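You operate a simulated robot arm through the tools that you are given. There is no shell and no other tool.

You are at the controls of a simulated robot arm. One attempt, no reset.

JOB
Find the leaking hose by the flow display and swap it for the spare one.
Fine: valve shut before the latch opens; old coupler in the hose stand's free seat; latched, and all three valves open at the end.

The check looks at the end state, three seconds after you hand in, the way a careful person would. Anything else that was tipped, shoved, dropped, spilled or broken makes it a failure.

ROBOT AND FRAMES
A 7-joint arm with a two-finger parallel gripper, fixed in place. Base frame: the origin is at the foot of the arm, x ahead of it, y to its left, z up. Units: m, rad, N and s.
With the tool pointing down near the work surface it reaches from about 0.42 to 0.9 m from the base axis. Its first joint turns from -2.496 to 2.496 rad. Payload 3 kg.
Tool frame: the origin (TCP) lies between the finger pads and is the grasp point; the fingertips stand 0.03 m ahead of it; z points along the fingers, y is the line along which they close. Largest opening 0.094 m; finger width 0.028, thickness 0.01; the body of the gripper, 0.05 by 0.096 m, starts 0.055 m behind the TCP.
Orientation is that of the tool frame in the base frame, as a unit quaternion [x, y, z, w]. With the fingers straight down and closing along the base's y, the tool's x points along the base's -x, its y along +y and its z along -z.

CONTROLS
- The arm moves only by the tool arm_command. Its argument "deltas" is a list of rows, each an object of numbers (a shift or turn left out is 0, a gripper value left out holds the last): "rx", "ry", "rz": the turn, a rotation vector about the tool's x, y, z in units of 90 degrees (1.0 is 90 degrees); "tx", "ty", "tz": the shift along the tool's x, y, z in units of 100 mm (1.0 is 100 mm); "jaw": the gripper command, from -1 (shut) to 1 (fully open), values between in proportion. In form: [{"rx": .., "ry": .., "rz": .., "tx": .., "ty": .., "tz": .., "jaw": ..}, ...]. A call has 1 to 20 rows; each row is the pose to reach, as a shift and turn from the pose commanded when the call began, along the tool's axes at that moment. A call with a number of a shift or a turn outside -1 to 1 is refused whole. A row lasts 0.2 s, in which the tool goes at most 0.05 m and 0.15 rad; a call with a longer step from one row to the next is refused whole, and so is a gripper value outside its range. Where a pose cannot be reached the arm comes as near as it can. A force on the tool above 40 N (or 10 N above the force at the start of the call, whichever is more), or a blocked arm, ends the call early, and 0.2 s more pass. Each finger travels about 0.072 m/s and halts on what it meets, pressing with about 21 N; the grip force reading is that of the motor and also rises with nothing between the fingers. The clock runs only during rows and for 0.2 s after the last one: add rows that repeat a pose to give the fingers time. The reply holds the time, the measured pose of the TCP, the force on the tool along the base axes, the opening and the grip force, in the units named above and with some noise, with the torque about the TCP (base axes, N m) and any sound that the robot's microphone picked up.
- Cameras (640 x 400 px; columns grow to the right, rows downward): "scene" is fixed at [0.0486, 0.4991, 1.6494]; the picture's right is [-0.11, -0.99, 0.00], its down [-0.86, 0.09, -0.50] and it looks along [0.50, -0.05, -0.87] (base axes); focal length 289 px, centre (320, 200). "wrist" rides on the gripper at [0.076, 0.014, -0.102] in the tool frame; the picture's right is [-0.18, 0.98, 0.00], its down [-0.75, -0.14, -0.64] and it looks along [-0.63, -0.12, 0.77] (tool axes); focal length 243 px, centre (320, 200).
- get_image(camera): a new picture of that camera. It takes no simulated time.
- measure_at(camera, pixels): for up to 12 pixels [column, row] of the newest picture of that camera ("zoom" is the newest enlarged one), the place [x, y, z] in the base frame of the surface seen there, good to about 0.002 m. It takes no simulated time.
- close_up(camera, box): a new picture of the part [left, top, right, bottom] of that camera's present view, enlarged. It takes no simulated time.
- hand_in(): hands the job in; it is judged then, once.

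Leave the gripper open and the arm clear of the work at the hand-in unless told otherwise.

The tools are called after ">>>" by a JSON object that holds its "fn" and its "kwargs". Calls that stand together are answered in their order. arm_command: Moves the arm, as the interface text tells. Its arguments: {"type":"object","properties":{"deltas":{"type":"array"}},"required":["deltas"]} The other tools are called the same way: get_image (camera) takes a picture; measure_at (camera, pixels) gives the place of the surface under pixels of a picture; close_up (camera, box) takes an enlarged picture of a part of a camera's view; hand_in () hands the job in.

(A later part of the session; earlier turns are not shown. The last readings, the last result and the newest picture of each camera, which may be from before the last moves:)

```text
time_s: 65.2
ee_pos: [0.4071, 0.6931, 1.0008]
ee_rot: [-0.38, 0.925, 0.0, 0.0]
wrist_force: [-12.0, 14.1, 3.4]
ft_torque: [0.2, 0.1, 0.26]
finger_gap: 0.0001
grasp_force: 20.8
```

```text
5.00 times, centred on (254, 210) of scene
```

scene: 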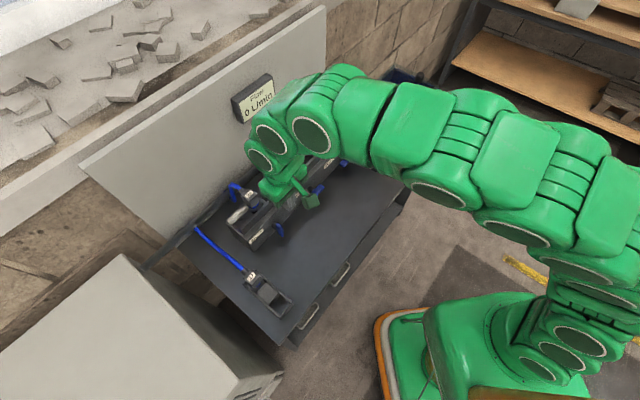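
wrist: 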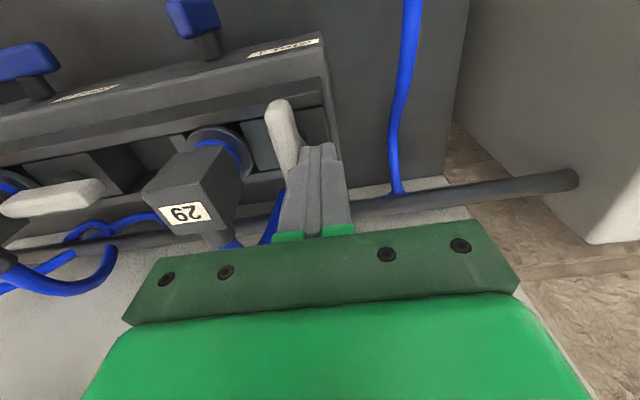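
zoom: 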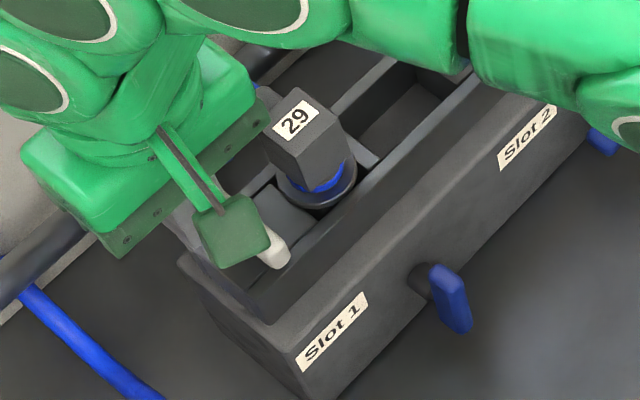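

The latch is now across (about 90°), at its stop. I'll back off, rise, and measure coupler 29's body for gripping.

>>> {"fn": "arm_command", "kwargs": {"deltas": [{"ty": 0.05, "jaw": -1}, {"ty": 0.08, "jaw": -1}, {"ty": 0.08, "tz": -0.3, "jaw": -1}, {"ty": 0.08, "tz": -0.7, "jaw": -1}, {"ty": 0.08, "tz": -1.0, "jaw": -1}, {"ty": 0.08, "tx": 0.4, "tz": -1.0, "jaw": -1}, {"ty": 0.08, "tx": 0.8, "tz": -1.0, "jaw": -1}, {"ty": 0.08, "tx": 1.0, "tz": -1.0, "jaw": -1}]}}

>>> {"fn": "get_image", "kwargs": {"camera": "scene"}}

>>> {"fn": "close_up", "kwargs": {"camera": "scene", "box": [210, 182, 274, 222]}}

>>> {"fn": "get_image", "kwargs": {"camera": "wrist"}}

```text
time_s: 67.0
ee_pos: [0.3336, 0.6248, 1.1011]
ee_rot: [-0.379, 0.925, -0.001, -0.001]
wrist_force: [-0.1, -1.0, -0.2]
ft_torque: [0.04, 0.01, 0.03]
finger_gap: 0.0002
grasp_force: 20.9
```

```text
taken
```

scene: 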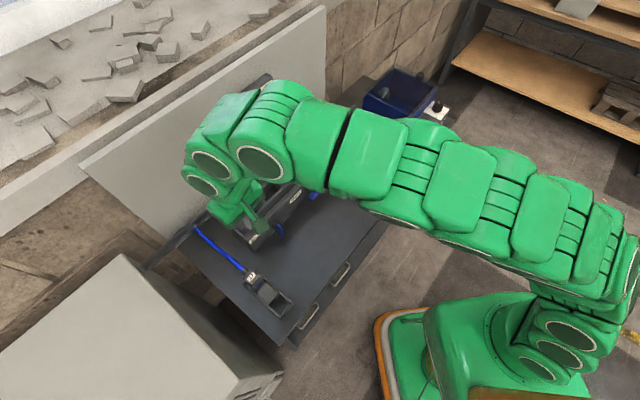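

```text
10.00 times, centred on (242, 202) of scene
```

zoom: 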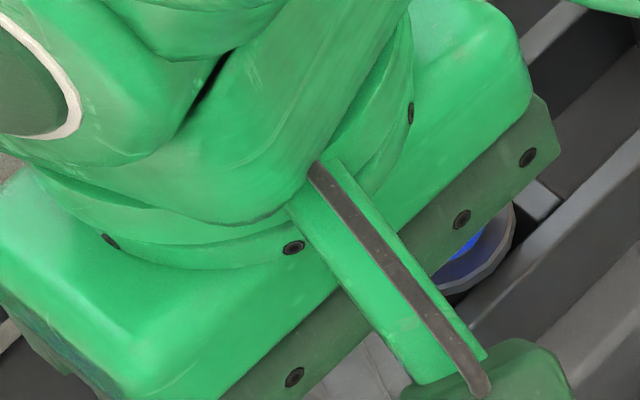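

```text
taken
```

wrist: 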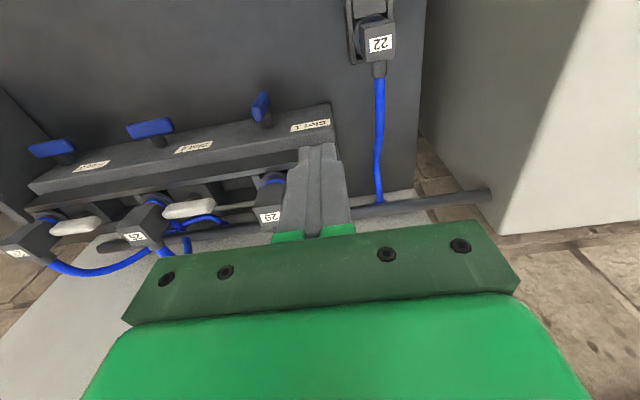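

From here the stand is at the top right edge of the view. I'll pull back toward the robot by 20 cm to look into the stand properly.

>>> {"fn": "arm_command", "kwargs": {"deltas": [{"tx": 0.3, "ty": 0.1, "jaw": -1}, {"tx": 0.65, "ty": 0.2, "jaw": -1}, {"tx": 1.0, "ty": 0.3, "jaw": 0}, {"tx": 1.0, "ty": 0.3, "jaw": 1}]}}

>>> {"fn": "arm_command", "kwargs": {"deltas": [{"tx": 0.3, "jaw": 1}, {"tx": 0.65, "jaw": 1}, {"tx": 1.0, "jaw": 1}, {"tx": 1.0, "jaw": 1}]}}

>>> {"fn": "get_image", "kwargs": {"camera": "wrist"}}

>>> {"fn": "get_image", "kwargs": {"camera": "scene"}}

```text
time_s: 68.0
ee_pos: [0.2395, 0.578, 1.1004]
ee_rot: [-0.38, 0.925, 0.0, 0.0]
wrist_force: [0.2, 0.1, 0.0]
ft_torque: [-0.02, 0.03, 0.03]
finger_gap: 0.0801
grasp_force: 0.2
```

```text
time_s: 69.2
ee_pos: [0.1867, 0.5085, 1.0488]
ee_rot: [-0.36, 0.931, -0.02, -0.057]
wrist_force: [-0.5, 0.3, 0.8]
ft_torque: [0.01, 0.01, 0.01]
finger_gap: 0.094
grasp_force: 0.0
stopped in row 4: the arm was blocked; the commanded pose is now the measured one
```

```text
taken
```

wrist: 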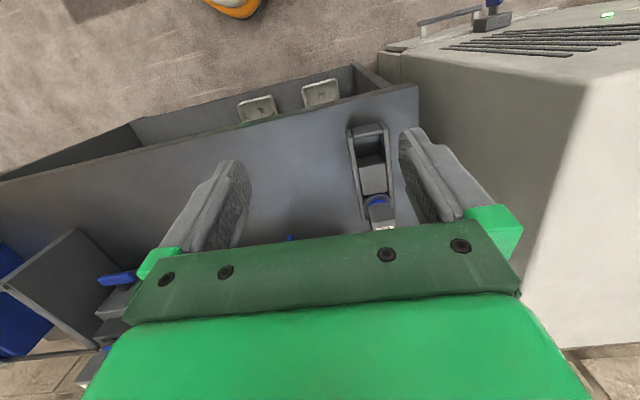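

```text
taken
```

scene: 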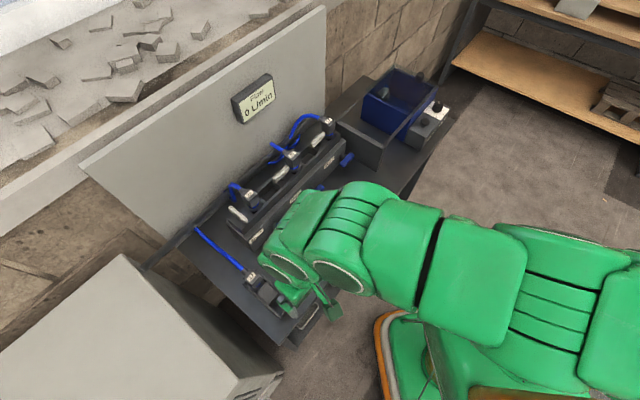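

The arm reached a limit there and tilted about 7°, with no contact force, but the stand is in good view. Zooming in on the stand.

>>> {"fn": "close_up", "kwargs": {"camera": "wrist", "box": [320, 110, 448, 230]}}

>>> {"fn": "measure_at", "kwargs": {"camera": "zoom", "pixels": [[160, 75], [300, 75], [225, 100], [225, 140], [250, 200], [250, 250], [180, 250], [330, 250], [250, 300], [290, 310], [170, 150], [320, 150]]}}

```text
3.33 times, centred on (384, 170) of wrist
```

zoom: 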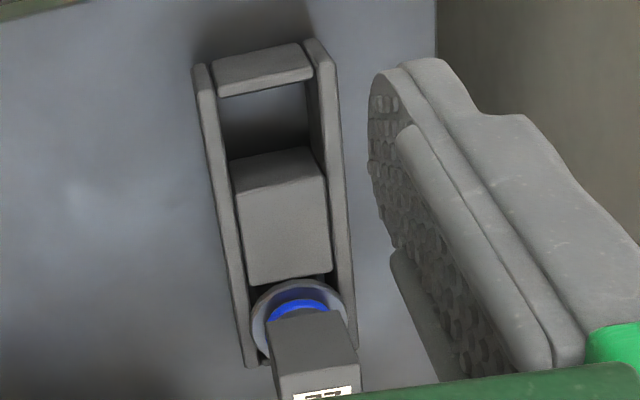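

```text
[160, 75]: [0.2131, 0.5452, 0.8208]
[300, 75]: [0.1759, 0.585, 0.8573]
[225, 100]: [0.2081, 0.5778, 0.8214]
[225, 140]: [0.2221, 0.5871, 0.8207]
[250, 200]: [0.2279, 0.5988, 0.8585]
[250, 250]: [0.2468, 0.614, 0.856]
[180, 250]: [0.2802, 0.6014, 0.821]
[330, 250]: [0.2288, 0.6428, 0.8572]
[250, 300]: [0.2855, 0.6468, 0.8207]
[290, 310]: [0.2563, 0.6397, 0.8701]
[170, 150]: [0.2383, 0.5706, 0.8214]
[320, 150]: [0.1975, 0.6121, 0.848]
```

The stand has two rails, a front cross-piece, a middle block, and the free seat pocket between them (floor at z 0.82, tops at 0.857). I'll zoom more for precise edges.

>>> {"fn": "close_up", "kwargs": {"camera": "wrist", "box": [340, 115, 404, 155]}}

>>> {"fn": "measure_at", "kwargs": {"camera": "zoom", "pixels": [[140, 125], [300, 85], [335, 75], [320, 60], [80, 150], [100, 130], [390, 90], [400, 140], [180, 300], [350, 285], [145, 200], [380, 250]]}}

>>> {"fn": "measure_at", "kwargs": {"camera": "zoom", "pixels": [[170, 160], [310, 135], [240, 148], [250, 142], [180, 335], [270, 315], [350, 300], [130, 250], [110, 250], [90, 250], [370, 200], [400, 250]]}}

```text
10.00 times, centred on (372, 135) of wrist
```

zoom: 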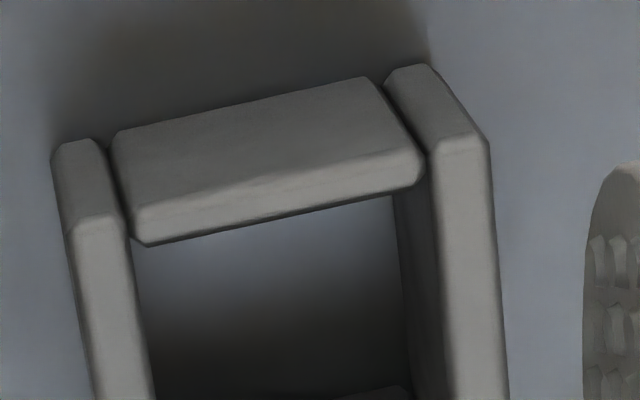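

```text
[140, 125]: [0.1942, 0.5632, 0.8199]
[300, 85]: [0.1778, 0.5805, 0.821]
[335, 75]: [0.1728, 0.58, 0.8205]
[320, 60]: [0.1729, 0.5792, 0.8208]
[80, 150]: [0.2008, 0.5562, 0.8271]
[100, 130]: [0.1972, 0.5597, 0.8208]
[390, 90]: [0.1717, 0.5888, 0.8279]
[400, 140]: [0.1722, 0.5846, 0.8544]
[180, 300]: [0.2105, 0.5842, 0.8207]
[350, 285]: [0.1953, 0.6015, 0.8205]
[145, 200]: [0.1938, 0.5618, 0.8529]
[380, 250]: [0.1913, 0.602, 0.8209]
```

```text
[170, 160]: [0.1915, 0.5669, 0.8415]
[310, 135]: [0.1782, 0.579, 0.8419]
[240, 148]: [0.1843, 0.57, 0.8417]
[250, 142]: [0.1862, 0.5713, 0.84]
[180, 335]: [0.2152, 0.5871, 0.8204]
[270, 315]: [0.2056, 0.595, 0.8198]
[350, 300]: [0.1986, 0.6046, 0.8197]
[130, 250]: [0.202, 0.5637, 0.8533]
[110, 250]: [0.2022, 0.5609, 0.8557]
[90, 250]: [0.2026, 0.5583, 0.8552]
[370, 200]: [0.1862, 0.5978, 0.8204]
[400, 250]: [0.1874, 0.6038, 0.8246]
```

>>> {"fn": "close_up", "kwargs": {"camera": "wrist", "box": [335, 120, 415, 170]}}

>>> {"fn": "measure_at", "kwargs": {"camera": "zoom", "pixels": [[180, 130], [270, 110], [350, 90], [180, 310], [260, 290], [330, 275], [130, 200], [145, 200], [160, 300], [365, 200], [385, 200], [375, 300]]}}

>>> {"fn": "measure_at", "kwargs": {"camera": "zoom", "pixels": [[180, 325], [260, 310], [340, 292], [175, 380], [360, 370], [160, 120], [360, 80], [120, 300], [400, 300], [140, 300], [390, 300], [260, 390]]}}

```text
8.00 times, centred on (375, 145) of wrist
```

zoom: 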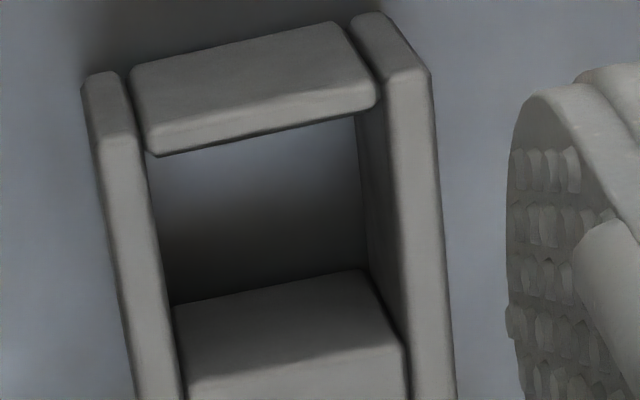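

```text
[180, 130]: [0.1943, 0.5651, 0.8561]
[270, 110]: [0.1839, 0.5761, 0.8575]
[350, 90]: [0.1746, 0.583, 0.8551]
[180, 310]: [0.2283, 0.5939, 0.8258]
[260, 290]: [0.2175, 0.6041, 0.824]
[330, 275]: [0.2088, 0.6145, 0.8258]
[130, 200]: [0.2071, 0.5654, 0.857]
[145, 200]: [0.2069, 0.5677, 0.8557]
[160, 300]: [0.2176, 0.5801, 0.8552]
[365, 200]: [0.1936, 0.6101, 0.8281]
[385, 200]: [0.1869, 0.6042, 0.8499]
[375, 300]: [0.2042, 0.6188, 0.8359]
```

```text
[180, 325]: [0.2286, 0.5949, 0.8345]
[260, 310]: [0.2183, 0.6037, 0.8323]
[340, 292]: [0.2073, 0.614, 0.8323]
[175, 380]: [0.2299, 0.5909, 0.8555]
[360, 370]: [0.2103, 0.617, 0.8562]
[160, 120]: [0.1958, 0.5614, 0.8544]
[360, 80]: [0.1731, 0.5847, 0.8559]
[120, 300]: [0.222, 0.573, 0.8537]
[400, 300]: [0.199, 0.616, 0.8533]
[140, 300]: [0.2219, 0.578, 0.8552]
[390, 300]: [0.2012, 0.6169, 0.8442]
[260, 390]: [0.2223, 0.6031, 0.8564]
```

The stand is aligned with the manifold axes. The free pocket spans about u -0.3005…-0.264 and m 0.5375…0.578, so its centre is near (0.202, 0.592). Now I'll measure the bodies of couplers 29 and 22 in the scene camera, which is unobstructed at the moment.

>>> {"fn": "close_up", "kwargs": {"camera": "scene", "box": [216, 178, 280, 218]}}

>>> {"fn": "measure_at", "kwargs": {"camera": "zoom", "pixels": [[260, 170], [335, 105], [408, 160], [335, 225], [300, 200], [370, 130], [300, 140], [370, 190], [340, 165], [290, 230], [370, 250], [410, 220]]}}

>>> {"fn": "measure_at", "kwargs": {"camera": "zoom", "pixels": [[330, 320], [440, 280], [380, 330], [450, 250], [300, 340], [480, 240], [200, 300], [220, 340], [190, 270], [250, 370], [460, 230], [500, 300]]}}

>>> {"fn": "close_up", "kwargs": {"camera": "scene", "box": [226, 254, 290, 294]}}

>>> {"fn": "measure_at", "kwargs": {"camera": "zoom", "pixels": [[260, 170], [335, 105], [300, 150], [250, 200], [330, 200], [200, 240], [240, 150], [280, 230], [350, 250], [150, 100], [200, 160], [330, 300]]}}

```text
10.00 times, centred on (248, 198) of scene
```

zoom: 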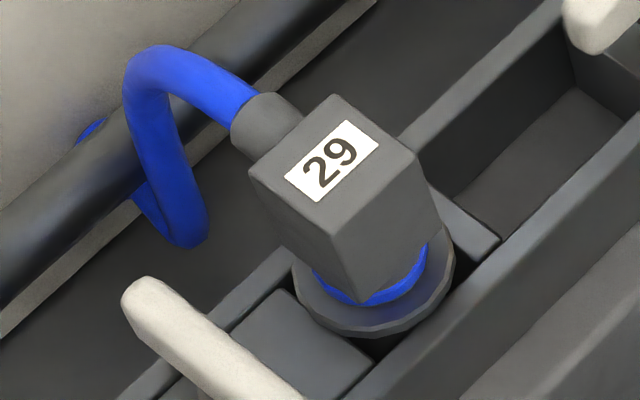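

```text
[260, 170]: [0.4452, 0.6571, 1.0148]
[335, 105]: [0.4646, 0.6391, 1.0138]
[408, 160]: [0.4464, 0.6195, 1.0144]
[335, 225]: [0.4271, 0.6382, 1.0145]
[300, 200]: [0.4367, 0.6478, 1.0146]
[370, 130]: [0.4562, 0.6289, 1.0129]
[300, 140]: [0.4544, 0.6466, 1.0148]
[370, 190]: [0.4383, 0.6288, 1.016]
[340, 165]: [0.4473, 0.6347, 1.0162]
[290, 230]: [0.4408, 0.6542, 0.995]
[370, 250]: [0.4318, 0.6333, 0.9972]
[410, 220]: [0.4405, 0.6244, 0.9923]
```

```text
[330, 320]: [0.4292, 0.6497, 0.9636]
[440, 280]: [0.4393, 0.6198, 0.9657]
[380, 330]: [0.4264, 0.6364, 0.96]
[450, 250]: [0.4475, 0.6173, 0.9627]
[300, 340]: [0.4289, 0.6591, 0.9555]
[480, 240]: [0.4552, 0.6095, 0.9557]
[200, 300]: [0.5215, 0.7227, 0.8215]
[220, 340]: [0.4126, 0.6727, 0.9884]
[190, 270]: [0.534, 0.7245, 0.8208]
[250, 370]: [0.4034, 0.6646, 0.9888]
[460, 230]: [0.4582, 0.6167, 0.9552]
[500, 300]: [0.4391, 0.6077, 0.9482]
```

```text
10.00 times, centred on (258, 274) of scene
```

zoom: 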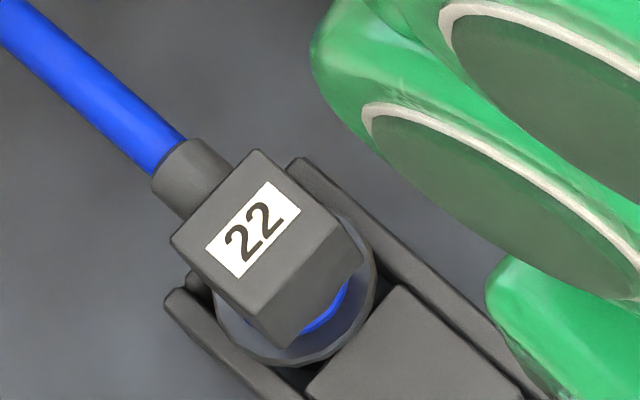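

```text
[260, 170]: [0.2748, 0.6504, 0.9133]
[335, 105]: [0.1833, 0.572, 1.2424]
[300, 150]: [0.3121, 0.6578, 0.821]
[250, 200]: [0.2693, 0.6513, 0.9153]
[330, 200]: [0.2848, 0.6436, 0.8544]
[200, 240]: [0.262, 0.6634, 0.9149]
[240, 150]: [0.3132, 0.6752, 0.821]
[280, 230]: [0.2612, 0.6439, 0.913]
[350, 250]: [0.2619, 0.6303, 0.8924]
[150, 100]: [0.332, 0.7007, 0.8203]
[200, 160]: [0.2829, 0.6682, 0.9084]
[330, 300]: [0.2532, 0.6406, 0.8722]
```

Measured: coupler 29's body is centred at (u,m)=(-0.145,0.765), about 33 mm square, top z 1.0145. Spare 22 is centred at (-0.281,0.642), top z 0.9155. The free seat centre is (-0.282,0.558). I'll return upright and move back above coupler 29 with the gripper opened to about 50 mm.

>>> {"fn": "arm_command", "kwargs": {"deltas": [{"tx": -0.2, "ty": 0.01, "tz": -0.18, "rx": 0.001, "ry": -0.02, "rz": -0.006, "jaw": 0.05}, {"tx": -0.41, "ty": 0.017, "tz": -0.35, "rx": 0.002, "ry": -0.038, "rz": -0.012, "jaw": 0.05}, {"tx": -0.62, "ty": 0.026, "tz": -0.53, "rx": 0.003, "ry": -0.058, "rz": -0.018, "jaw": 0.05}, {"tx": -0.82, "ty": 0.034, "tz": -0.704, "rx": 0.004, "ry": -0.077, "rz": -0.0245, "jaw": 0.05}, {"tx": -0.82, "ty": 0.034, "tz": -0.704, "rx": 0.004, "ry": -0.077, "rz": -0.0245, "jaw": 0.05}]}}

```text
time_s: 70.4
ee_pos: [0.2491, 0.5712, 1.1104]
ee_rot: [-0.38, 0.925, 0.0, 0.004]
wrist_force: [-1.0, 0.6, 0.2]
ft_torque: [0.01, 0.01, 0.0]
finger_gap: 0.0496
grasp_force: 0.0
```

Upright again. Moving over coupler 29.

>>> {"fn": "arm_command", "kwargs": {"deltas": [{"tx": -0.35, "ty": -0.17, "rx": -0.001, "ry": 0.003, "jaw": 0.05}, {"tx": -0.7, "ty": -0.34, "rx": -0.002, "ry": 0.0047, "jaw": 0.05}, {"tx": -1.0, "ty": -0.5, "rx": -0.002, "ry": 0.0047, "jaw": 0.05}, {"tx": -1.0, "ty": -0.5, "rx": -0.002, "ry": 0.0047, "jaw": 0.05}]}}

>>> {"fn": "arm_command", "kwargs": {"deltas": [{"tx": -0.3, "ty": -0.13, "jaw": 0.05}, {"tx": -0.6, "ty": -0.26, "jaw": 0.05}, {"tx": -0.876, "ty": -0.393, "jaw": 0.05}, {"tx": -0.876, "ty": -0.393, "jaw": 0.05}]}}

>>> {"fn": "get_image", "kwargs": {"camera": "wrist"}}

>>> {"fn": "get_image", "kwargs": {"camera": "scene"}}

```text
time_s: 71.4
ee_pos: [0.3569, 0.6061, 1.1109]
ee_rot: [-0.38, 0.925, -0.001, -0.002]
wrist_force: [0.2, 0.0, -1.1]
ft_torque: [0.01, 0.0, -0.01]
finger_gap: 0.0495
grasp_force: 0.0
```

```text
time_s: 72.4
ee_pos: [0.4453, 0.6399, 1.1118]
ee_rot: [-0.38, 0.925, 0.0, -0.001]
wrist_force: [0.7, 0.0, -0.4]
ft_torque: [0.01, 0.02, -0.05]
finger_gap: 0.0494
grasp_force: 0.1
```

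```text
taken
```

wrist: 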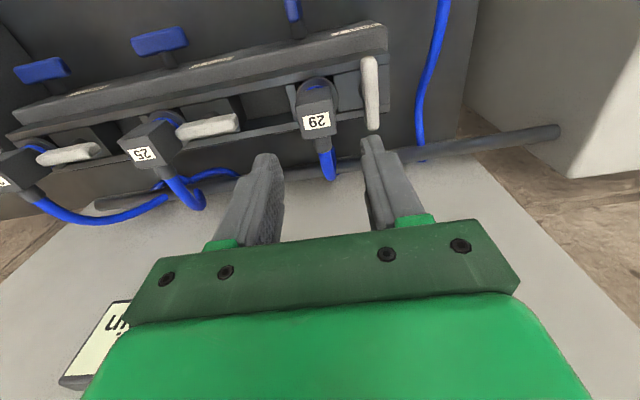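

```text
taken
```

scene: 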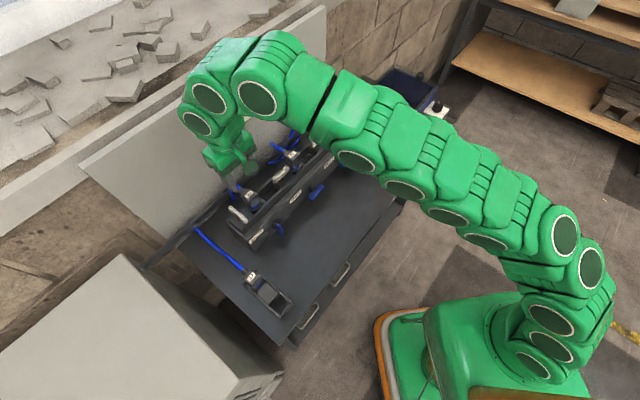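

Above coupler 29. I'll verify its top face position from this viewpoint.

>>> {"fn": "close_up", "kwargs": {"camera": "wrist", "box": [270, 60, 398, 140]}}

>>> {"fn": "measure_at", "kwargs": {"camera": "zoom", "pixels": [[170, 270], [300, 255], [180, 340], [310, 320], [160, 260], [325, 240], [240, 300], [230, 240], [490, 100], [500, 300], [520, 200], [475, 200]]}}

```text
5.00 times, centred on (334, 100) of wrist
```

zoom: 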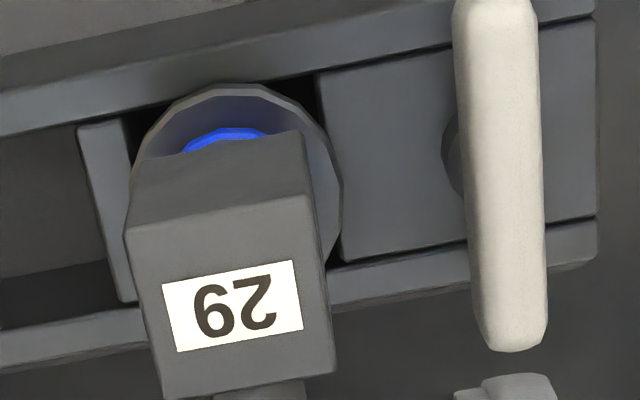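

```text
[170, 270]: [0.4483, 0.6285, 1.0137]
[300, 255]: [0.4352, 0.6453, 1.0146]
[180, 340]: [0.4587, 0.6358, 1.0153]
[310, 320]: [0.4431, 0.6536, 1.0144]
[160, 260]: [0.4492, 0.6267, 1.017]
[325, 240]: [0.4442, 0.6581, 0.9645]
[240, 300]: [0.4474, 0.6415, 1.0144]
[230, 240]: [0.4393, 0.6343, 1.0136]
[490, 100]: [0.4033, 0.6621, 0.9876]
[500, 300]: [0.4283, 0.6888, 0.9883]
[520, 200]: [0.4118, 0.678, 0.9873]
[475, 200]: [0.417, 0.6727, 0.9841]
```

The coupler is centred under the TCP (body centre u=-0.1455, m=0.767). Descending so the fingertips stop at z≈0.983, then gripping.

>>> {"fn": "arm_command", "kwargs": {"deltas": [{"tz": 0.3, "jaw": 0.05}, {"tz": 0.55, "jaw": 0.05}, {"tz": 0.75, "jaw": 0.05}, {"tz": 0.88, "jaw": 0.05}, {"tz": 0.98, "jaw": 0.05}, {"tz": 0.98, "jaw": 0.05}]}}

>>> {"fn": "get_image", "kwargs": {"camera": "wrist"}}

```text
time_s: 73.8
ee_pos: [0.4452, 0.6407, 1.0139]
ee_rot: [-0.38, 0.925, 0.0, -0.001]
wrist_force: [-0.9, -0.5, -0.3]
ft_torque: [-0.04, -0.02, -0.01]
finger_gap: 0.0493
grasp_force: 0.1
```

```text
taken
```

wrist: 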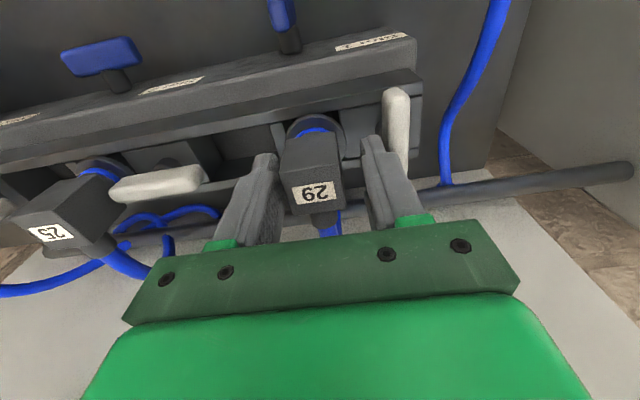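

The coupler sits between the pads. Closing the gripper.

>>> {"fn": "arm_command", "kwargs": {"deltas": [{"jaw": -1}, {"jaw": -1}, {"jaw": -1}, {"jaw": -1}]}}

>>> {"fn": "get_image", "kwargs": {"camera": "wrist"}}

```text
time_s: 74.8
ee_pos: [0.4451, 0.6396, 1.0128]
ee_rot: [-0.381, 0.925, -0.001, 0.0]
wrist_force: [0.8, -0.3, -1.0]
ft_torque: [-0.01, -0.03, 0.0]
finger_gap: 0.0295
grasp_force: 21.1
```

```text
taken
```

wrist: 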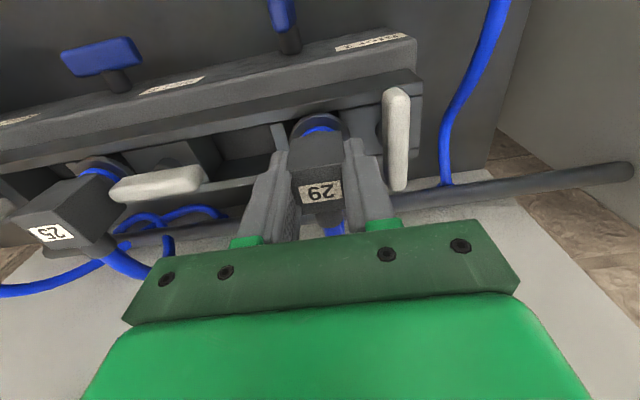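

Gripped: gap 29.5 mm, 21 N. Now I'll pull straight up slowly.

>>> {"fn": "arm_command", "kwargs": {"deltas": [{"tz": -0.05, "jaw": -1}, {"tz": -0.12, "jaw": -1}, {"tz": -0.2, "jaw": -1}, {"tz": -0.3, "jaw": -1}, {"tz": -0.4, "jaw": -1}, {"tz": -0.5, "jaw": -1}, {"tz": -0.5, "jaw": -1}]}}

>>> {"fn": "get_image", "kwargs": {"camera": "wrist"}}

>>> {"fn": "close_up", "kwargs": {"camera": "scene", "box": [190, 140, 318, 220]}}

```text
time_s: 76.4
ee_pos: [0.4438, 0.6412, 1.0635]
ee_rot: [-0.38, 0.925, 0.0, -0.001]
wrist_force: [-0.5, -0.2, -1.9]
ft_torque: [-0.04, 0.01, 0.02]
finger_gap: 0.0295
grasp_force: 20.6
```

```text
taken
```

wrist: 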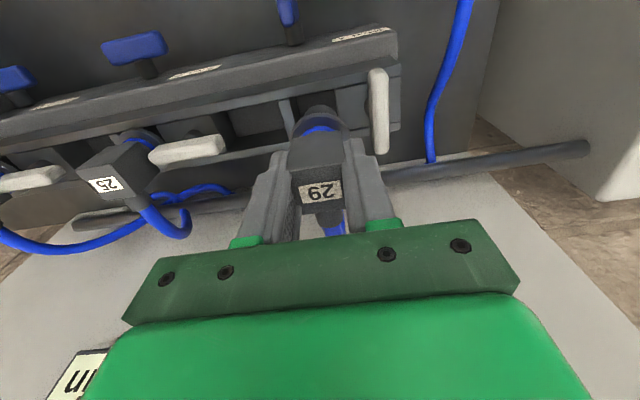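

```text
5.00 times, centred on (254, 180) of scene
```

zoom: 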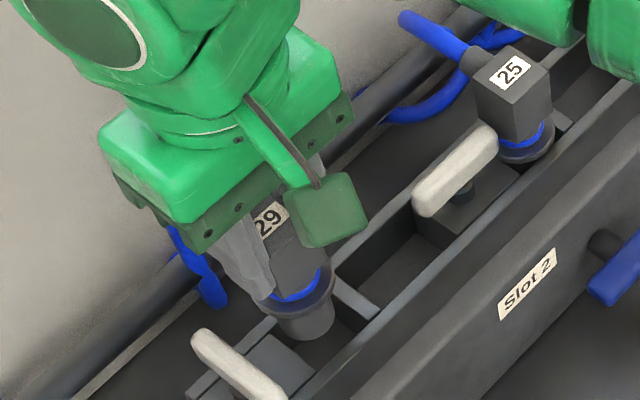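

Coupler 29 is free of the slot. I'll lift further and look at the plug and how the hose follows.

>>> {"fn": "arm_command", "kwargs": {"deltas": [{"tz": -0.2, "jaw": -1}, {"tz": -0.4, "jaw": -1}, {"tz": -0.55, "jaw": -1}, {"tz": -0.55, "jaw": -1}]}}

>>> {"fn": "get_image", "kwargs": {"camera": "scene"}}

>>> {"fn": "close_up", "kwargs": {"camera": "scene", "box": [200, 140, 296, 200]}}

>>> {"fn": "close_up", "kwargs": {"camera": "wrist", "box": [240, 60, 400, 160]}}

>>> {"fn": "measure_at", "kwargs": {"camera": "zoom", "pixels": [[100, 200], [220, 120], [300, 130], [180, 160], [350, 160], [420, 150], [120, 60], [300, 90], [420, 90], [500, 110], [200, 190], [400, 200]]}}

```text
time_s: 77.4
ee_pos: [0.4449, 0.6404, 1.1194]
ee_rot: [-0.38, 0.925, 0.001, 0.0]
wrist_force: [0.4, 0.2, -1.8]
ft_torque: [-0.03, 0.0, -0.04]
finger_gap: 0.0293
grasp_force: 20.7
```

```text
taken
```

scene: 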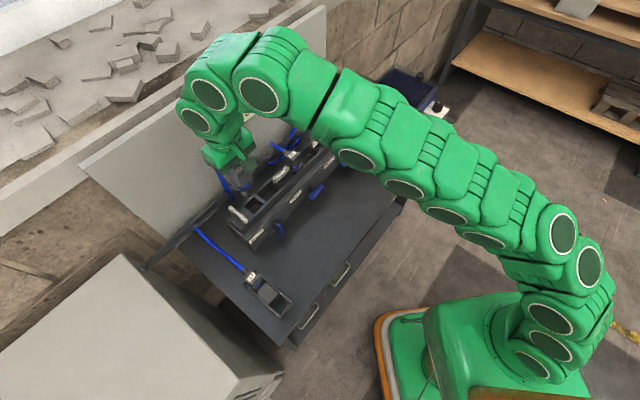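

```text
6.67 times, centred on (248, 170) of scene
```

zoom: 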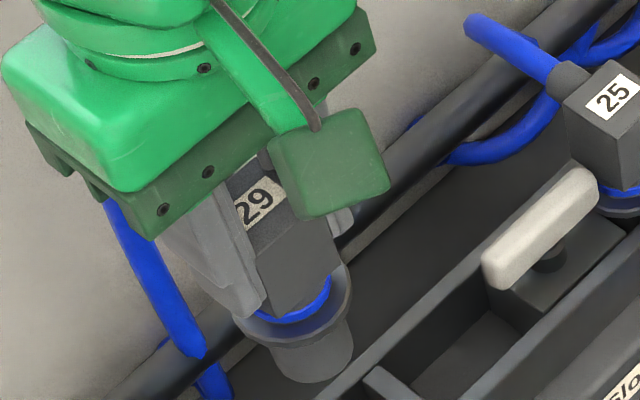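

```text
4.00 times, centred on (320, 110) of wrist
```

zoom: 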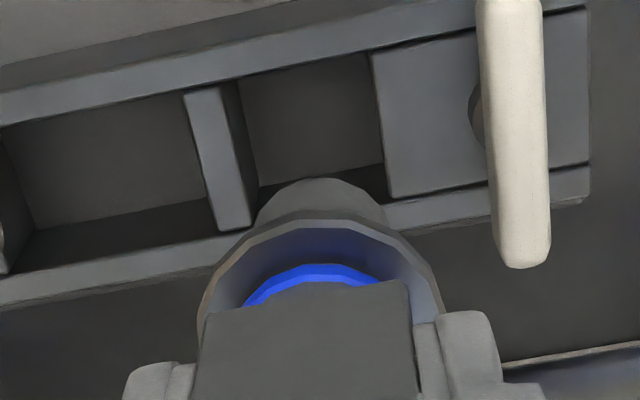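

```text
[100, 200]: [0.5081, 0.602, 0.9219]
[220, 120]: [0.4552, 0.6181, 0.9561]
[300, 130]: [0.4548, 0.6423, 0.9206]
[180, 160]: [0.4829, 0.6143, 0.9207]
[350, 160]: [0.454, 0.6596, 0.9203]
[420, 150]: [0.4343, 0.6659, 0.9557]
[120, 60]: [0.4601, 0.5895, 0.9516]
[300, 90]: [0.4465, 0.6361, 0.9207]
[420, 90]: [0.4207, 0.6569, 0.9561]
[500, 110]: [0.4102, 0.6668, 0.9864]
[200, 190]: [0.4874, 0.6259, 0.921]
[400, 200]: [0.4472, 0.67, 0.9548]
```

The plug is a short cylinder and the slot pocket (centre u≈-0.1445) is clearly visible. Now I'll carry 29 at this height toward the stand's free seat, watching the forces.

>>> {"fn": "arm_command", "kwargs": {"deltas": [{"tx": 0.2, "ty": 0.13, "jaw": -1}, {"tx": 0.45, "ty": 0.3, "jaw": -1}, {"tx": 0.7, "ty": 0.45, "jaw": -1}, {"tx": 0.9, "ty": 0.58, "jaw": -1}, {"tx": 1.0, "ty": 0.65, "jaw": -1}, {"tx": 1.0, "ty": 0.65, "jaw": -1}]}}

>>> {"fn": "get_image", "kwargs": {"camera": "wrist"}}

>>> {"fn": "get_image", "kwargs": {"camera": "scene"}}

```text
time_s: 78.8
ee_pos: [0.3274, 0.6171, 1.1184]
ee_rot: [-0.38, 0.925, -0.001, 0.0]
wrist_force: [-0.4, -0.4, -1.4]
ft_torque: [-0.02, 0.0, 0.01]
finger_gap: 0.0295
grasp_force: 21.0
```

```text
taken
```

wrist: 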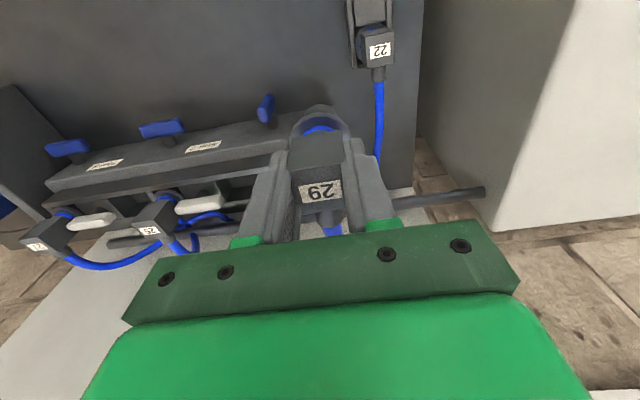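

```text
taken
```

scene: 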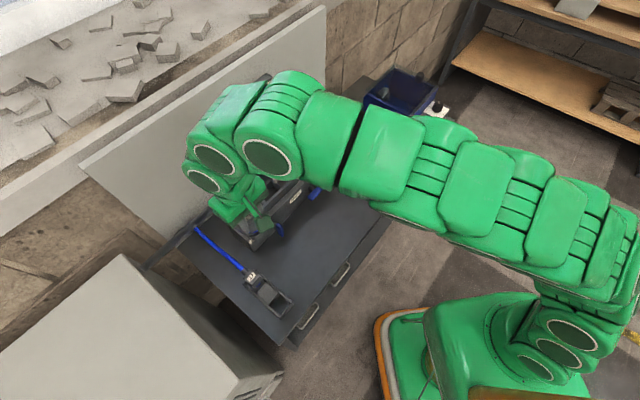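

No resistance. Continuing to above the free seat.

>>> {"fn": "arm_command", "kwargs": {"deltas": [{"tx": 0.2, "ty": 0.13, "jaw": -1}, {"tx": 0.45, "ty": 0.3, "jaw": -1}, {"tx": 0.7, "ty": 0.47, "jaw": -1}, {"tx": 0.9, "ty": 0.62, "jaw": -1}, {"tx": 1.0, "ty": 0.69, "jaw": -1}, {"tx": 1.0, "ty": 0.69, "jaw": -1}]}}

>>> {"fn": "get_image", "kwargs": {"camera": "wrist"}}

>>> {"fn": "get_image", "kwargs": {"camera": "scene"}}

```text
time_s: 80.2
ee_pos: [0.2076, 0.5939, 1.1178]
ee_rot: [-0.38, 0.925, 0.0, -0.001]
wrist_force: [-0.1, -0.5, -1.8]
ft_torque: [-0.01, 0.0, -0.03]
finger_gap: 0.0292
grasp_force: 21.1
```

```text
taken
```

wrist: 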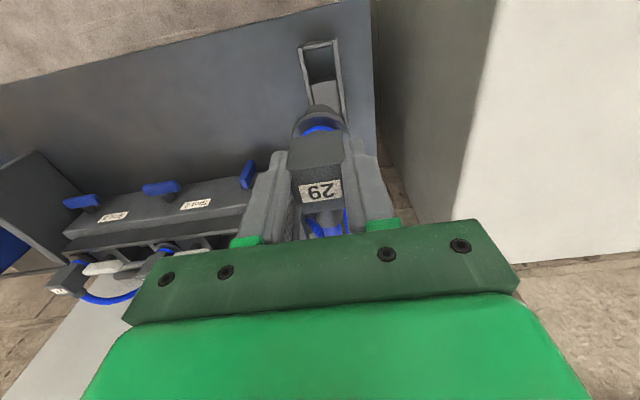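

```text
taken
```

scene: 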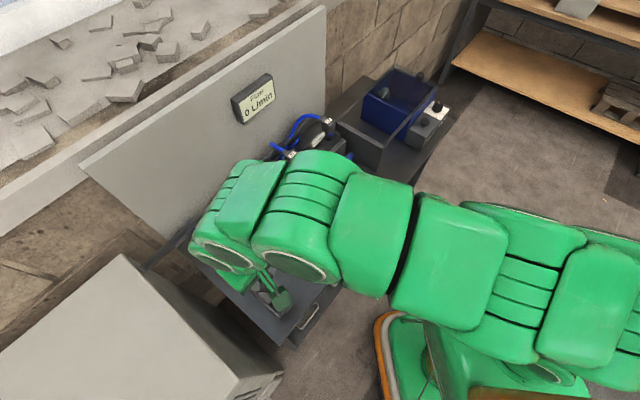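

Above the stand now (TCP u=-0.2795, m=0.5636). I'll zoom to re-measure the free pocket's edges from here.

>>> {"fn": "close_up", "kwargs": {"camera": "wrist", "box": [288, 35, 352, 75]}}

>>> {"fn": "measure_at", "kwargs": {"camera": "zoom", "pixels": [[180, 110], [330, 85], [120, 120], [150, 200], [155, 300], [420, 60], [470, 120], [520, 200], [300, 200], [230, 130], [380, 110], [200, 350]]}}

>>> {"fn": "close_up", "kwargs": {"camera": "wrist", "box": [280, 60, 360, 110]}}

>>> {"fn": "measure_at", "kwargs": {"camera": "zoom", "pixels": [[250, 200], [300, 190], [400, 175], [450, 165], [300, 220], [400, 210], [230, 150], [475, 120], [520, 250], [260, 330]]}}

```text
10.00 times, centred on (320, 55) of wrist
```

zoom: 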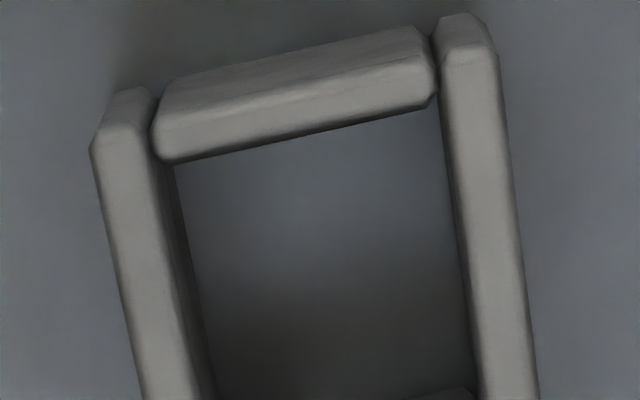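

```text
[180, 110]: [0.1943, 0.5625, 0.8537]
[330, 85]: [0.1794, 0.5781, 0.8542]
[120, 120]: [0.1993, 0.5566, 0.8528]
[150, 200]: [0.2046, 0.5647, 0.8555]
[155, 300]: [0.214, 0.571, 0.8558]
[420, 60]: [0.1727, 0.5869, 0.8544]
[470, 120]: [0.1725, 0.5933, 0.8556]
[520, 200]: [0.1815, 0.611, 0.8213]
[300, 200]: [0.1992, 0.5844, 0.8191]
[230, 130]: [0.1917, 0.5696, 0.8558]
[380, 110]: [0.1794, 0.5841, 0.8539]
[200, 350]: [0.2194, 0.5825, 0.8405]
```

```text
8.00 times, centred on (320, 85) of wrist
```

zoom: 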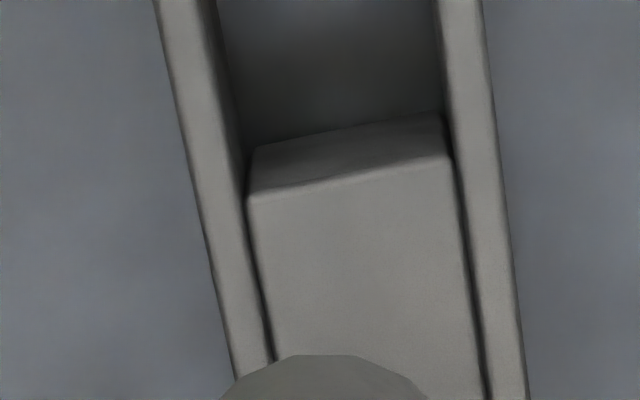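

```text
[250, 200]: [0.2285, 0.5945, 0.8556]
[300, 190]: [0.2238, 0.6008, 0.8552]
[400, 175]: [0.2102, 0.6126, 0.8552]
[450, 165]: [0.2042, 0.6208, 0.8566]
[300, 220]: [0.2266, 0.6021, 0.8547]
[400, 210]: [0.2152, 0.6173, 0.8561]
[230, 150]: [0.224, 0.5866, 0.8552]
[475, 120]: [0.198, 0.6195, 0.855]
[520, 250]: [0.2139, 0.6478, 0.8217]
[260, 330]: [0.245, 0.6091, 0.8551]
```

The pocket's centre is at u≈-0.282, m≈0.558. I'll correct by a few mm and descend 10 cm, then look again.

>>> {"fn": "arm_command", "kwargs": {"deltas": [{"tx": 0.07, "ty": 0.023, "tz": 0.2, "jaw": -1}, {"tx": 0.07, "ty": 0.023, "tz": 0.4, "jaw": -1}, {"tx": 0.07, "ty": 0.023, "tz": 0.6, "jaw": -1}, {"tx": 0.07, "ty": 0.023, "tz": 0.8, "jaw": -1}, {"tx": 0.07, "ty": 0.023, "tz": 1.0, "jaw": -1}, {"tx": 0.07, "ty": 0.023, "tz": 1.0, "jaw": -1}]}}

>>> {"fn": "get_image", "kwargs": {"camera": "wrist"}}

>>> {"fn": "close_up", "kwargs": {"camera": "scene", "box": [190, 220, 318, 300]}}

```text
time_s: 81.6
ee_pos: [0.2027, 0.5915, 1.0197]
ee_rot: [-0.38, 0.925, -0.002, -0.001]
wrist_force: [-0.2, 0.2, -1.6]
ft_torque: [0.01, 0.0, 0.02]
finger_gap: 0.0295
grasp_force: 21.5
```

```text
taken
```

wrist: 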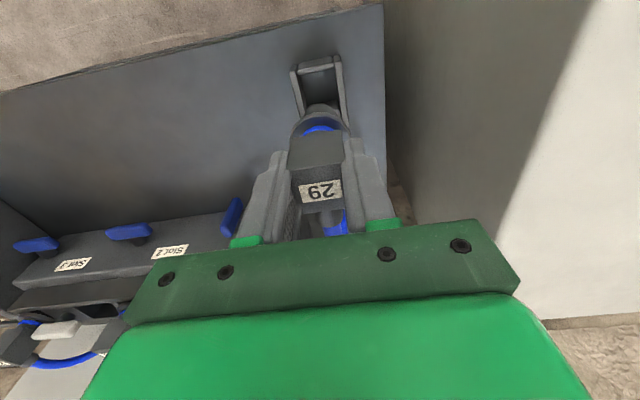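

```text
5.00 times, centred on (254, 260) of scene
```

zoom: 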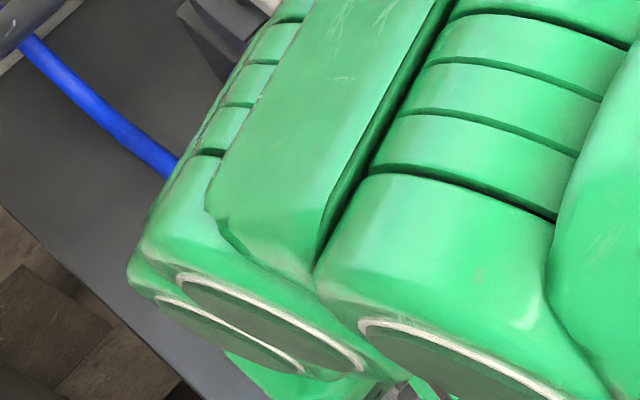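

Aligned (TCP u=-0.281, m=0.558). Descending another 5 cm and checking again.

>>> {"fn": "arm_command", "kwargs": {"deltas": [{"tz": 0.15, "jaw": -1}, {"tz": 0.3, "jaw": -1}, {"tz": 0.42, "jaw": -1}, {"tz": 0.5, "jaw": -1}, {"tz": 0.5, "jaw": -1}]}}

>>> {"fn": "close_up", "kwargs": {"camera": "wrist", "box": [240, 60, 400, 160]}}

>>> {"fn": "measure_at", "kwargs": {"camera": "zoom", "pixels": [[320, 195], [320, 215], [260, 215], [380, 215], [320, 240], [200, 260], [430, 240], [320, 170], [230, 150], [410, 140], [320, 100], [300, 130]]}}

```text
time_s: 82.8
ee_pos: [0.2015, 0.589, 0.969]
ee_rot: [-0.38, 0.925, 0.0, 0.0]
wrist_force: [0.1, 0.0, -1.9]
ft_torque: [0.04, -0.03, 0.01]
finger_gap: 0.0288
grasp_force: 20.7
```

```text
4.00 times, centred on (320, 110) of wrist
```

zoom: 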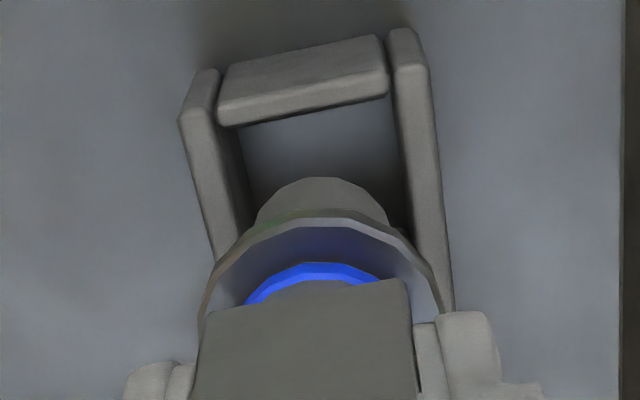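

```text
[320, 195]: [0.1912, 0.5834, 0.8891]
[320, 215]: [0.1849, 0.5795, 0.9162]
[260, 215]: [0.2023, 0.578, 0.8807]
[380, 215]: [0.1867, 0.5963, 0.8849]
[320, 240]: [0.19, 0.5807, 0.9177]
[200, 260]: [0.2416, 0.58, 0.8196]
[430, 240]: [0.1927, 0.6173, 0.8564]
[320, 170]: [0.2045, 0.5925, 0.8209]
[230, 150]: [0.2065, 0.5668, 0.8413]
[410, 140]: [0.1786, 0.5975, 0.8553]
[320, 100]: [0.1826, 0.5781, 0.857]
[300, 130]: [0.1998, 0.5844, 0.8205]
```

The plug is centred over the pocket to within about 1.5 mm, with several mm of clearance. Lowering it in gently until the flange rests on the rails.

>>> {"fn": "arm_command", "kwargs": {"deltas": [{"ty": -0.012, "tz": 0.1, "jaw": -1}, {"ty": -0.012, "tz": 0.2, "jaw": -1}, {"ty": -0.012, "tz": 0.3, "jaw": -1}, {"ty": -0.012, "tz": 0.4, "jaw": -1}, {"ty": -0.012, "tz": 0.47, "jaw": -1}, {"ty": -0.012, "tz": 0.51, "jaw": -1}, {"ty": -0.012, "tz": 0.54, "jaw": -1}, {"ty": -0.012, "tz": 0.54, "jaw": -1}]}}

>>> {"fn": "get_image", "kwargs": {"camera": "wrist"}}

>>> {"fn": "close_up", "kwargs": {"camera": "wrist", "box": [240, 60, 400, 160]}}

>>> {"fn": "measure_at", "kwargs": {"camera": "zoom", "pixels": [[320, 220], [320, 240], [230, 260], [410, 240], [320, 350], [230, 350], [400, 350]]}}

```text
time_s: 84.6
ee_pos: [0.2033, 0.5902, 0.9148]
ee_rot: [-0.381, 0.925, 0.0, 0.0]
wrist_force: [0.3, -0.7, -1.5]
ft_torque: [-0.02, -0.02, 0.0]
finger_gap: 0.0292
grasp_force: 21.2
```

```text
taken
```

wrist: 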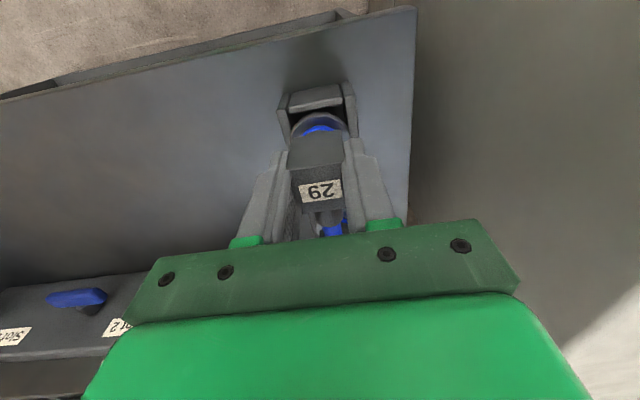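

```text
4.00 times, centred on (320, 110) of wrist
```

zoom: 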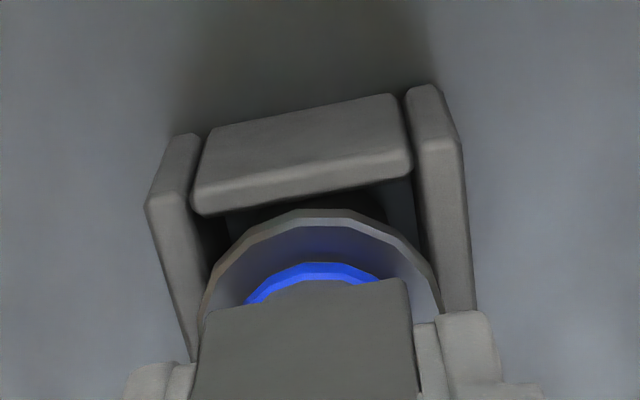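

```text
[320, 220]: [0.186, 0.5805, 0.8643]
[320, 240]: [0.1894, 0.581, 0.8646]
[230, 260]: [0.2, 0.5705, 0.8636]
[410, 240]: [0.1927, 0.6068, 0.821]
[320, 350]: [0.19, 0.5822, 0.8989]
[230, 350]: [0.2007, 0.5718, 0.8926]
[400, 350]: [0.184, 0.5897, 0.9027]
```

The flange is just above the rails (top z 0.864), with no contact force yet. Lowering the last few mm slowly.

>>> {"fn": "arm_command", "kwargs": {"deltas": [{"tz": 0.01, "jaw": -1}, {"tz": 0.02, "jaw": -1}, {"tz": 0.03, "jaw": -1}, {"tz": 0.035, "jaw": -1}, {"tz": 0.035, "jaw": -1}]}}

>>> {"fn": "close_up", "kwargs": {"camera": "wrist", "box": [240, 60, 400, 160]}}

>>> {"fn": "measure_at", "kwargs": {"camera": "zoom", "pixels": [[320, 220], [320, 240], [230, 260], [300, 170], [320, 350], [230, 350], [400, 350]]}}

```text
time_s: 85.8
ee_pos: [0.2017, 0.5896, 0.9119]
ee_rot: [-0.38, 0.925, 0.0, -0.001]
wrist_force: [4.6, 0.1, 15.5]
ft_torque: [-0.07, -0.42, 0.0]
finger_gap: 0.0294
grasp_force: 21.4
```

```text
4.00 times, centred on (320, 110) of wrist
```

zoom: 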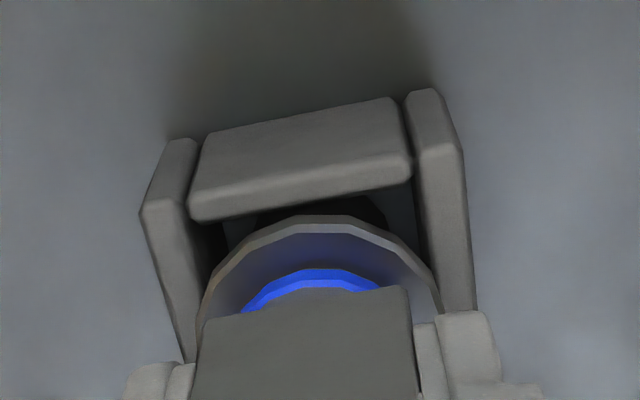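

```text
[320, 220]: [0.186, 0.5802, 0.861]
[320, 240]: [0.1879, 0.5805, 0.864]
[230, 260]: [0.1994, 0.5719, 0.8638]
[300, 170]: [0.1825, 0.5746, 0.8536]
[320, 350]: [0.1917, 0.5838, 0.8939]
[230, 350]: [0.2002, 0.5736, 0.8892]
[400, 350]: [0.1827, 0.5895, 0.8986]
```

Contact: 15 N upward, and the height (TCP z 0.912) matches the fully seated depth, the same as in the manifold. I'll relax the pressure by about a millimetre and open the gripper.

>>> {"fn": "arm_command", "kwargs": {"deltas": [{"tz": -0.015, "jaw": -1}, {"tz": -0.015, "jaw": -0.2}, {"tz": -0.015, "jaw": 0.05}, {"tz": -0.015, "jaw": 0.05}, {"tz": -0.015, "jaw": 0.05}]}}

>>> {"fn": "close_up", "kwargs": {"camera": "wrist", "box": [240, 60, 400, 160]}}

>>> {"fn": "get_image", "kwargs": {"camera": "wrist"}}

```text
time_s: 87.0
ee_pos: [0.2035, 0.5914, 0.9124]
ee_rot: [-0.381, 0.925, -0.001, 0.0]
wrist_force: [0.3, -0.2, 0.0]
ft_torque: [0.01, -0.01, 0.03]
finger_gap: 0.0495
grasp_force: 0.0
```

```text
4.00 times, centred on (320, 110) of wrist
```

zoom: 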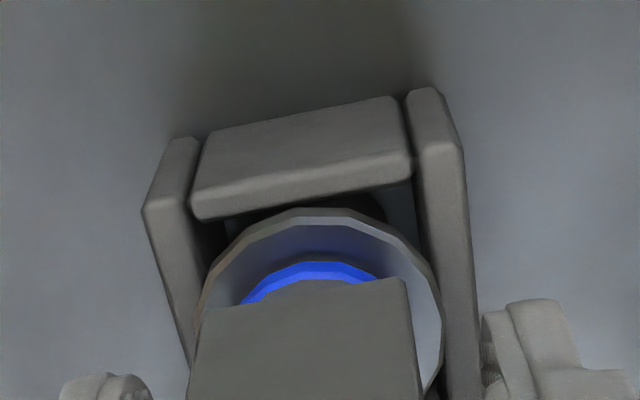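

```text
taken
```

wrist: 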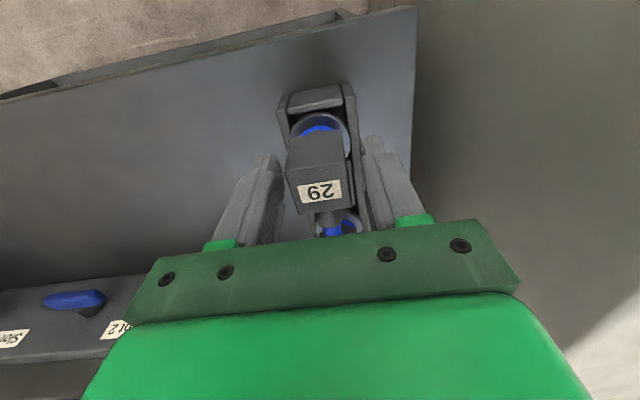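

Released. Rising straight up to look at how it sits.

>>> {"fn": "arm_command", "kwargs": {"deltas": [{"tz": -0.15, "jaw": 0.05}, {"tz": -0.35, "jaw": 0.05}, {"tz": -0.6, "jaw": 0.05}, {"tz": -0.8, "jaw": 0.05}, {"tz": -1.0, "jaw": 0.05}, {"tz": -1.0, "jaw": 0.05}]}}

>>> {"fn": "close_up", "kwargs": {"camera": "wrist", "box": [240, 60, 400, 160]}}

>>> {"fn": "measure_at", "kwargs": {"camera": "zoom", "pixels": [[250, 250], [380, 240], [260, 320], [400, 310], [320, 280], [300, 150], [360, 170], [290, 380], [340, 380], [380, 350], [240, 150], [420, 150]]}}

>>> {"fn": "get_image", "kwargs": {"camera": "wrist"}}

```text
time_s: 88.4
ee_pos: [0.2025, 0.5913, 1.0121]
ee_rot: [-0.38, 0.925, -0.001, -0.001]
wrist_force: [-0.3, 0.6, -0.3]
ft_torque: [0.05, 0.02, 0.01]
finger_gap: 0.0497
grasp_force: 0.0
```

```text
4.00 times, centred on (320, 110) of wrist
```

zoom: 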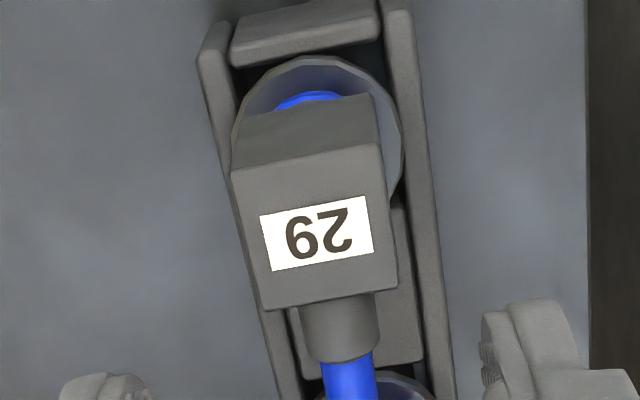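

```text
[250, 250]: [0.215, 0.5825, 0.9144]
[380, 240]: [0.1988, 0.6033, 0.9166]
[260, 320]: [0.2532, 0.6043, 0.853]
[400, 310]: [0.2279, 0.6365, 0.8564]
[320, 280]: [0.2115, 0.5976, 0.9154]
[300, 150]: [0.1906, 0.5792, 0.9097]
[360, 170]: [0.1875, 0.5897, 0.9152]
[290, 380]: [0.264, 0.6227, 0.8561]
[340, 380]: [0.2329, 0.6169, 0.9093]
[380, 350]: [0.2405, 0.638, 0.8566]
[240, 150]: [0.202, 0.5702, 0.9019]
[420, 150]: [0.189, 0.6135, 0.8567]
```

```text
taken
```

wrist: 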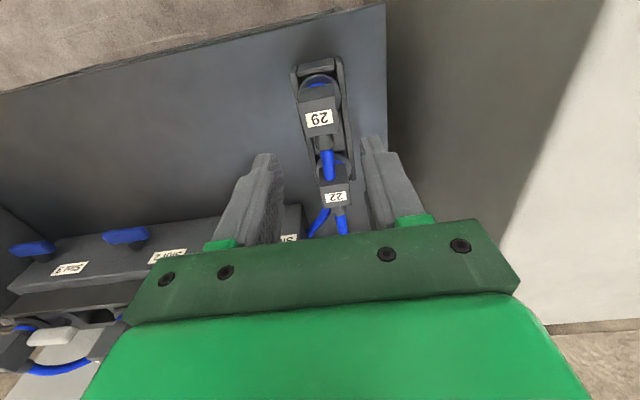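

29 stands level in the free seat (top z 0.914–0.917, the same as 22's). Now I'll see how its hose runs relative to spare 22.

>>> {"fn": "close_up", "kwargs": {"camera": "wrist", "box": [264, 130, 392, 240]}}

>>> {"fn": "get_image", "kwargs": {"camera": "scene"}}

```text
3.64 times, centred on (328, 185) of wrist
```

zoom: 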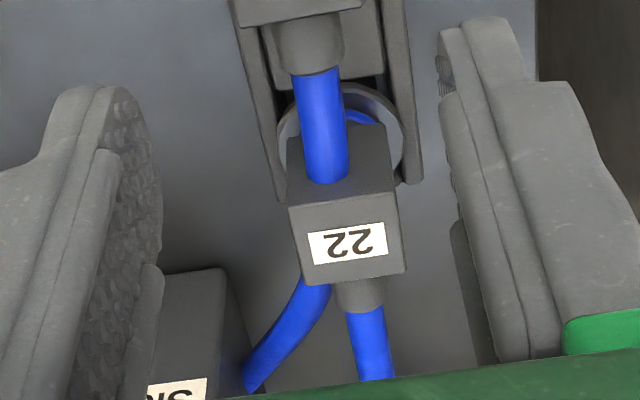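

```text
taken
```

scene: 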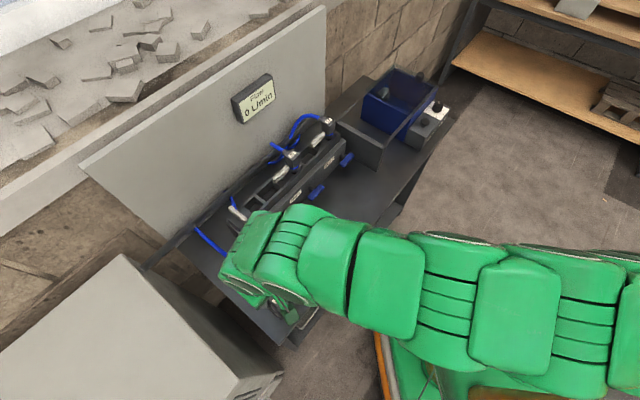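

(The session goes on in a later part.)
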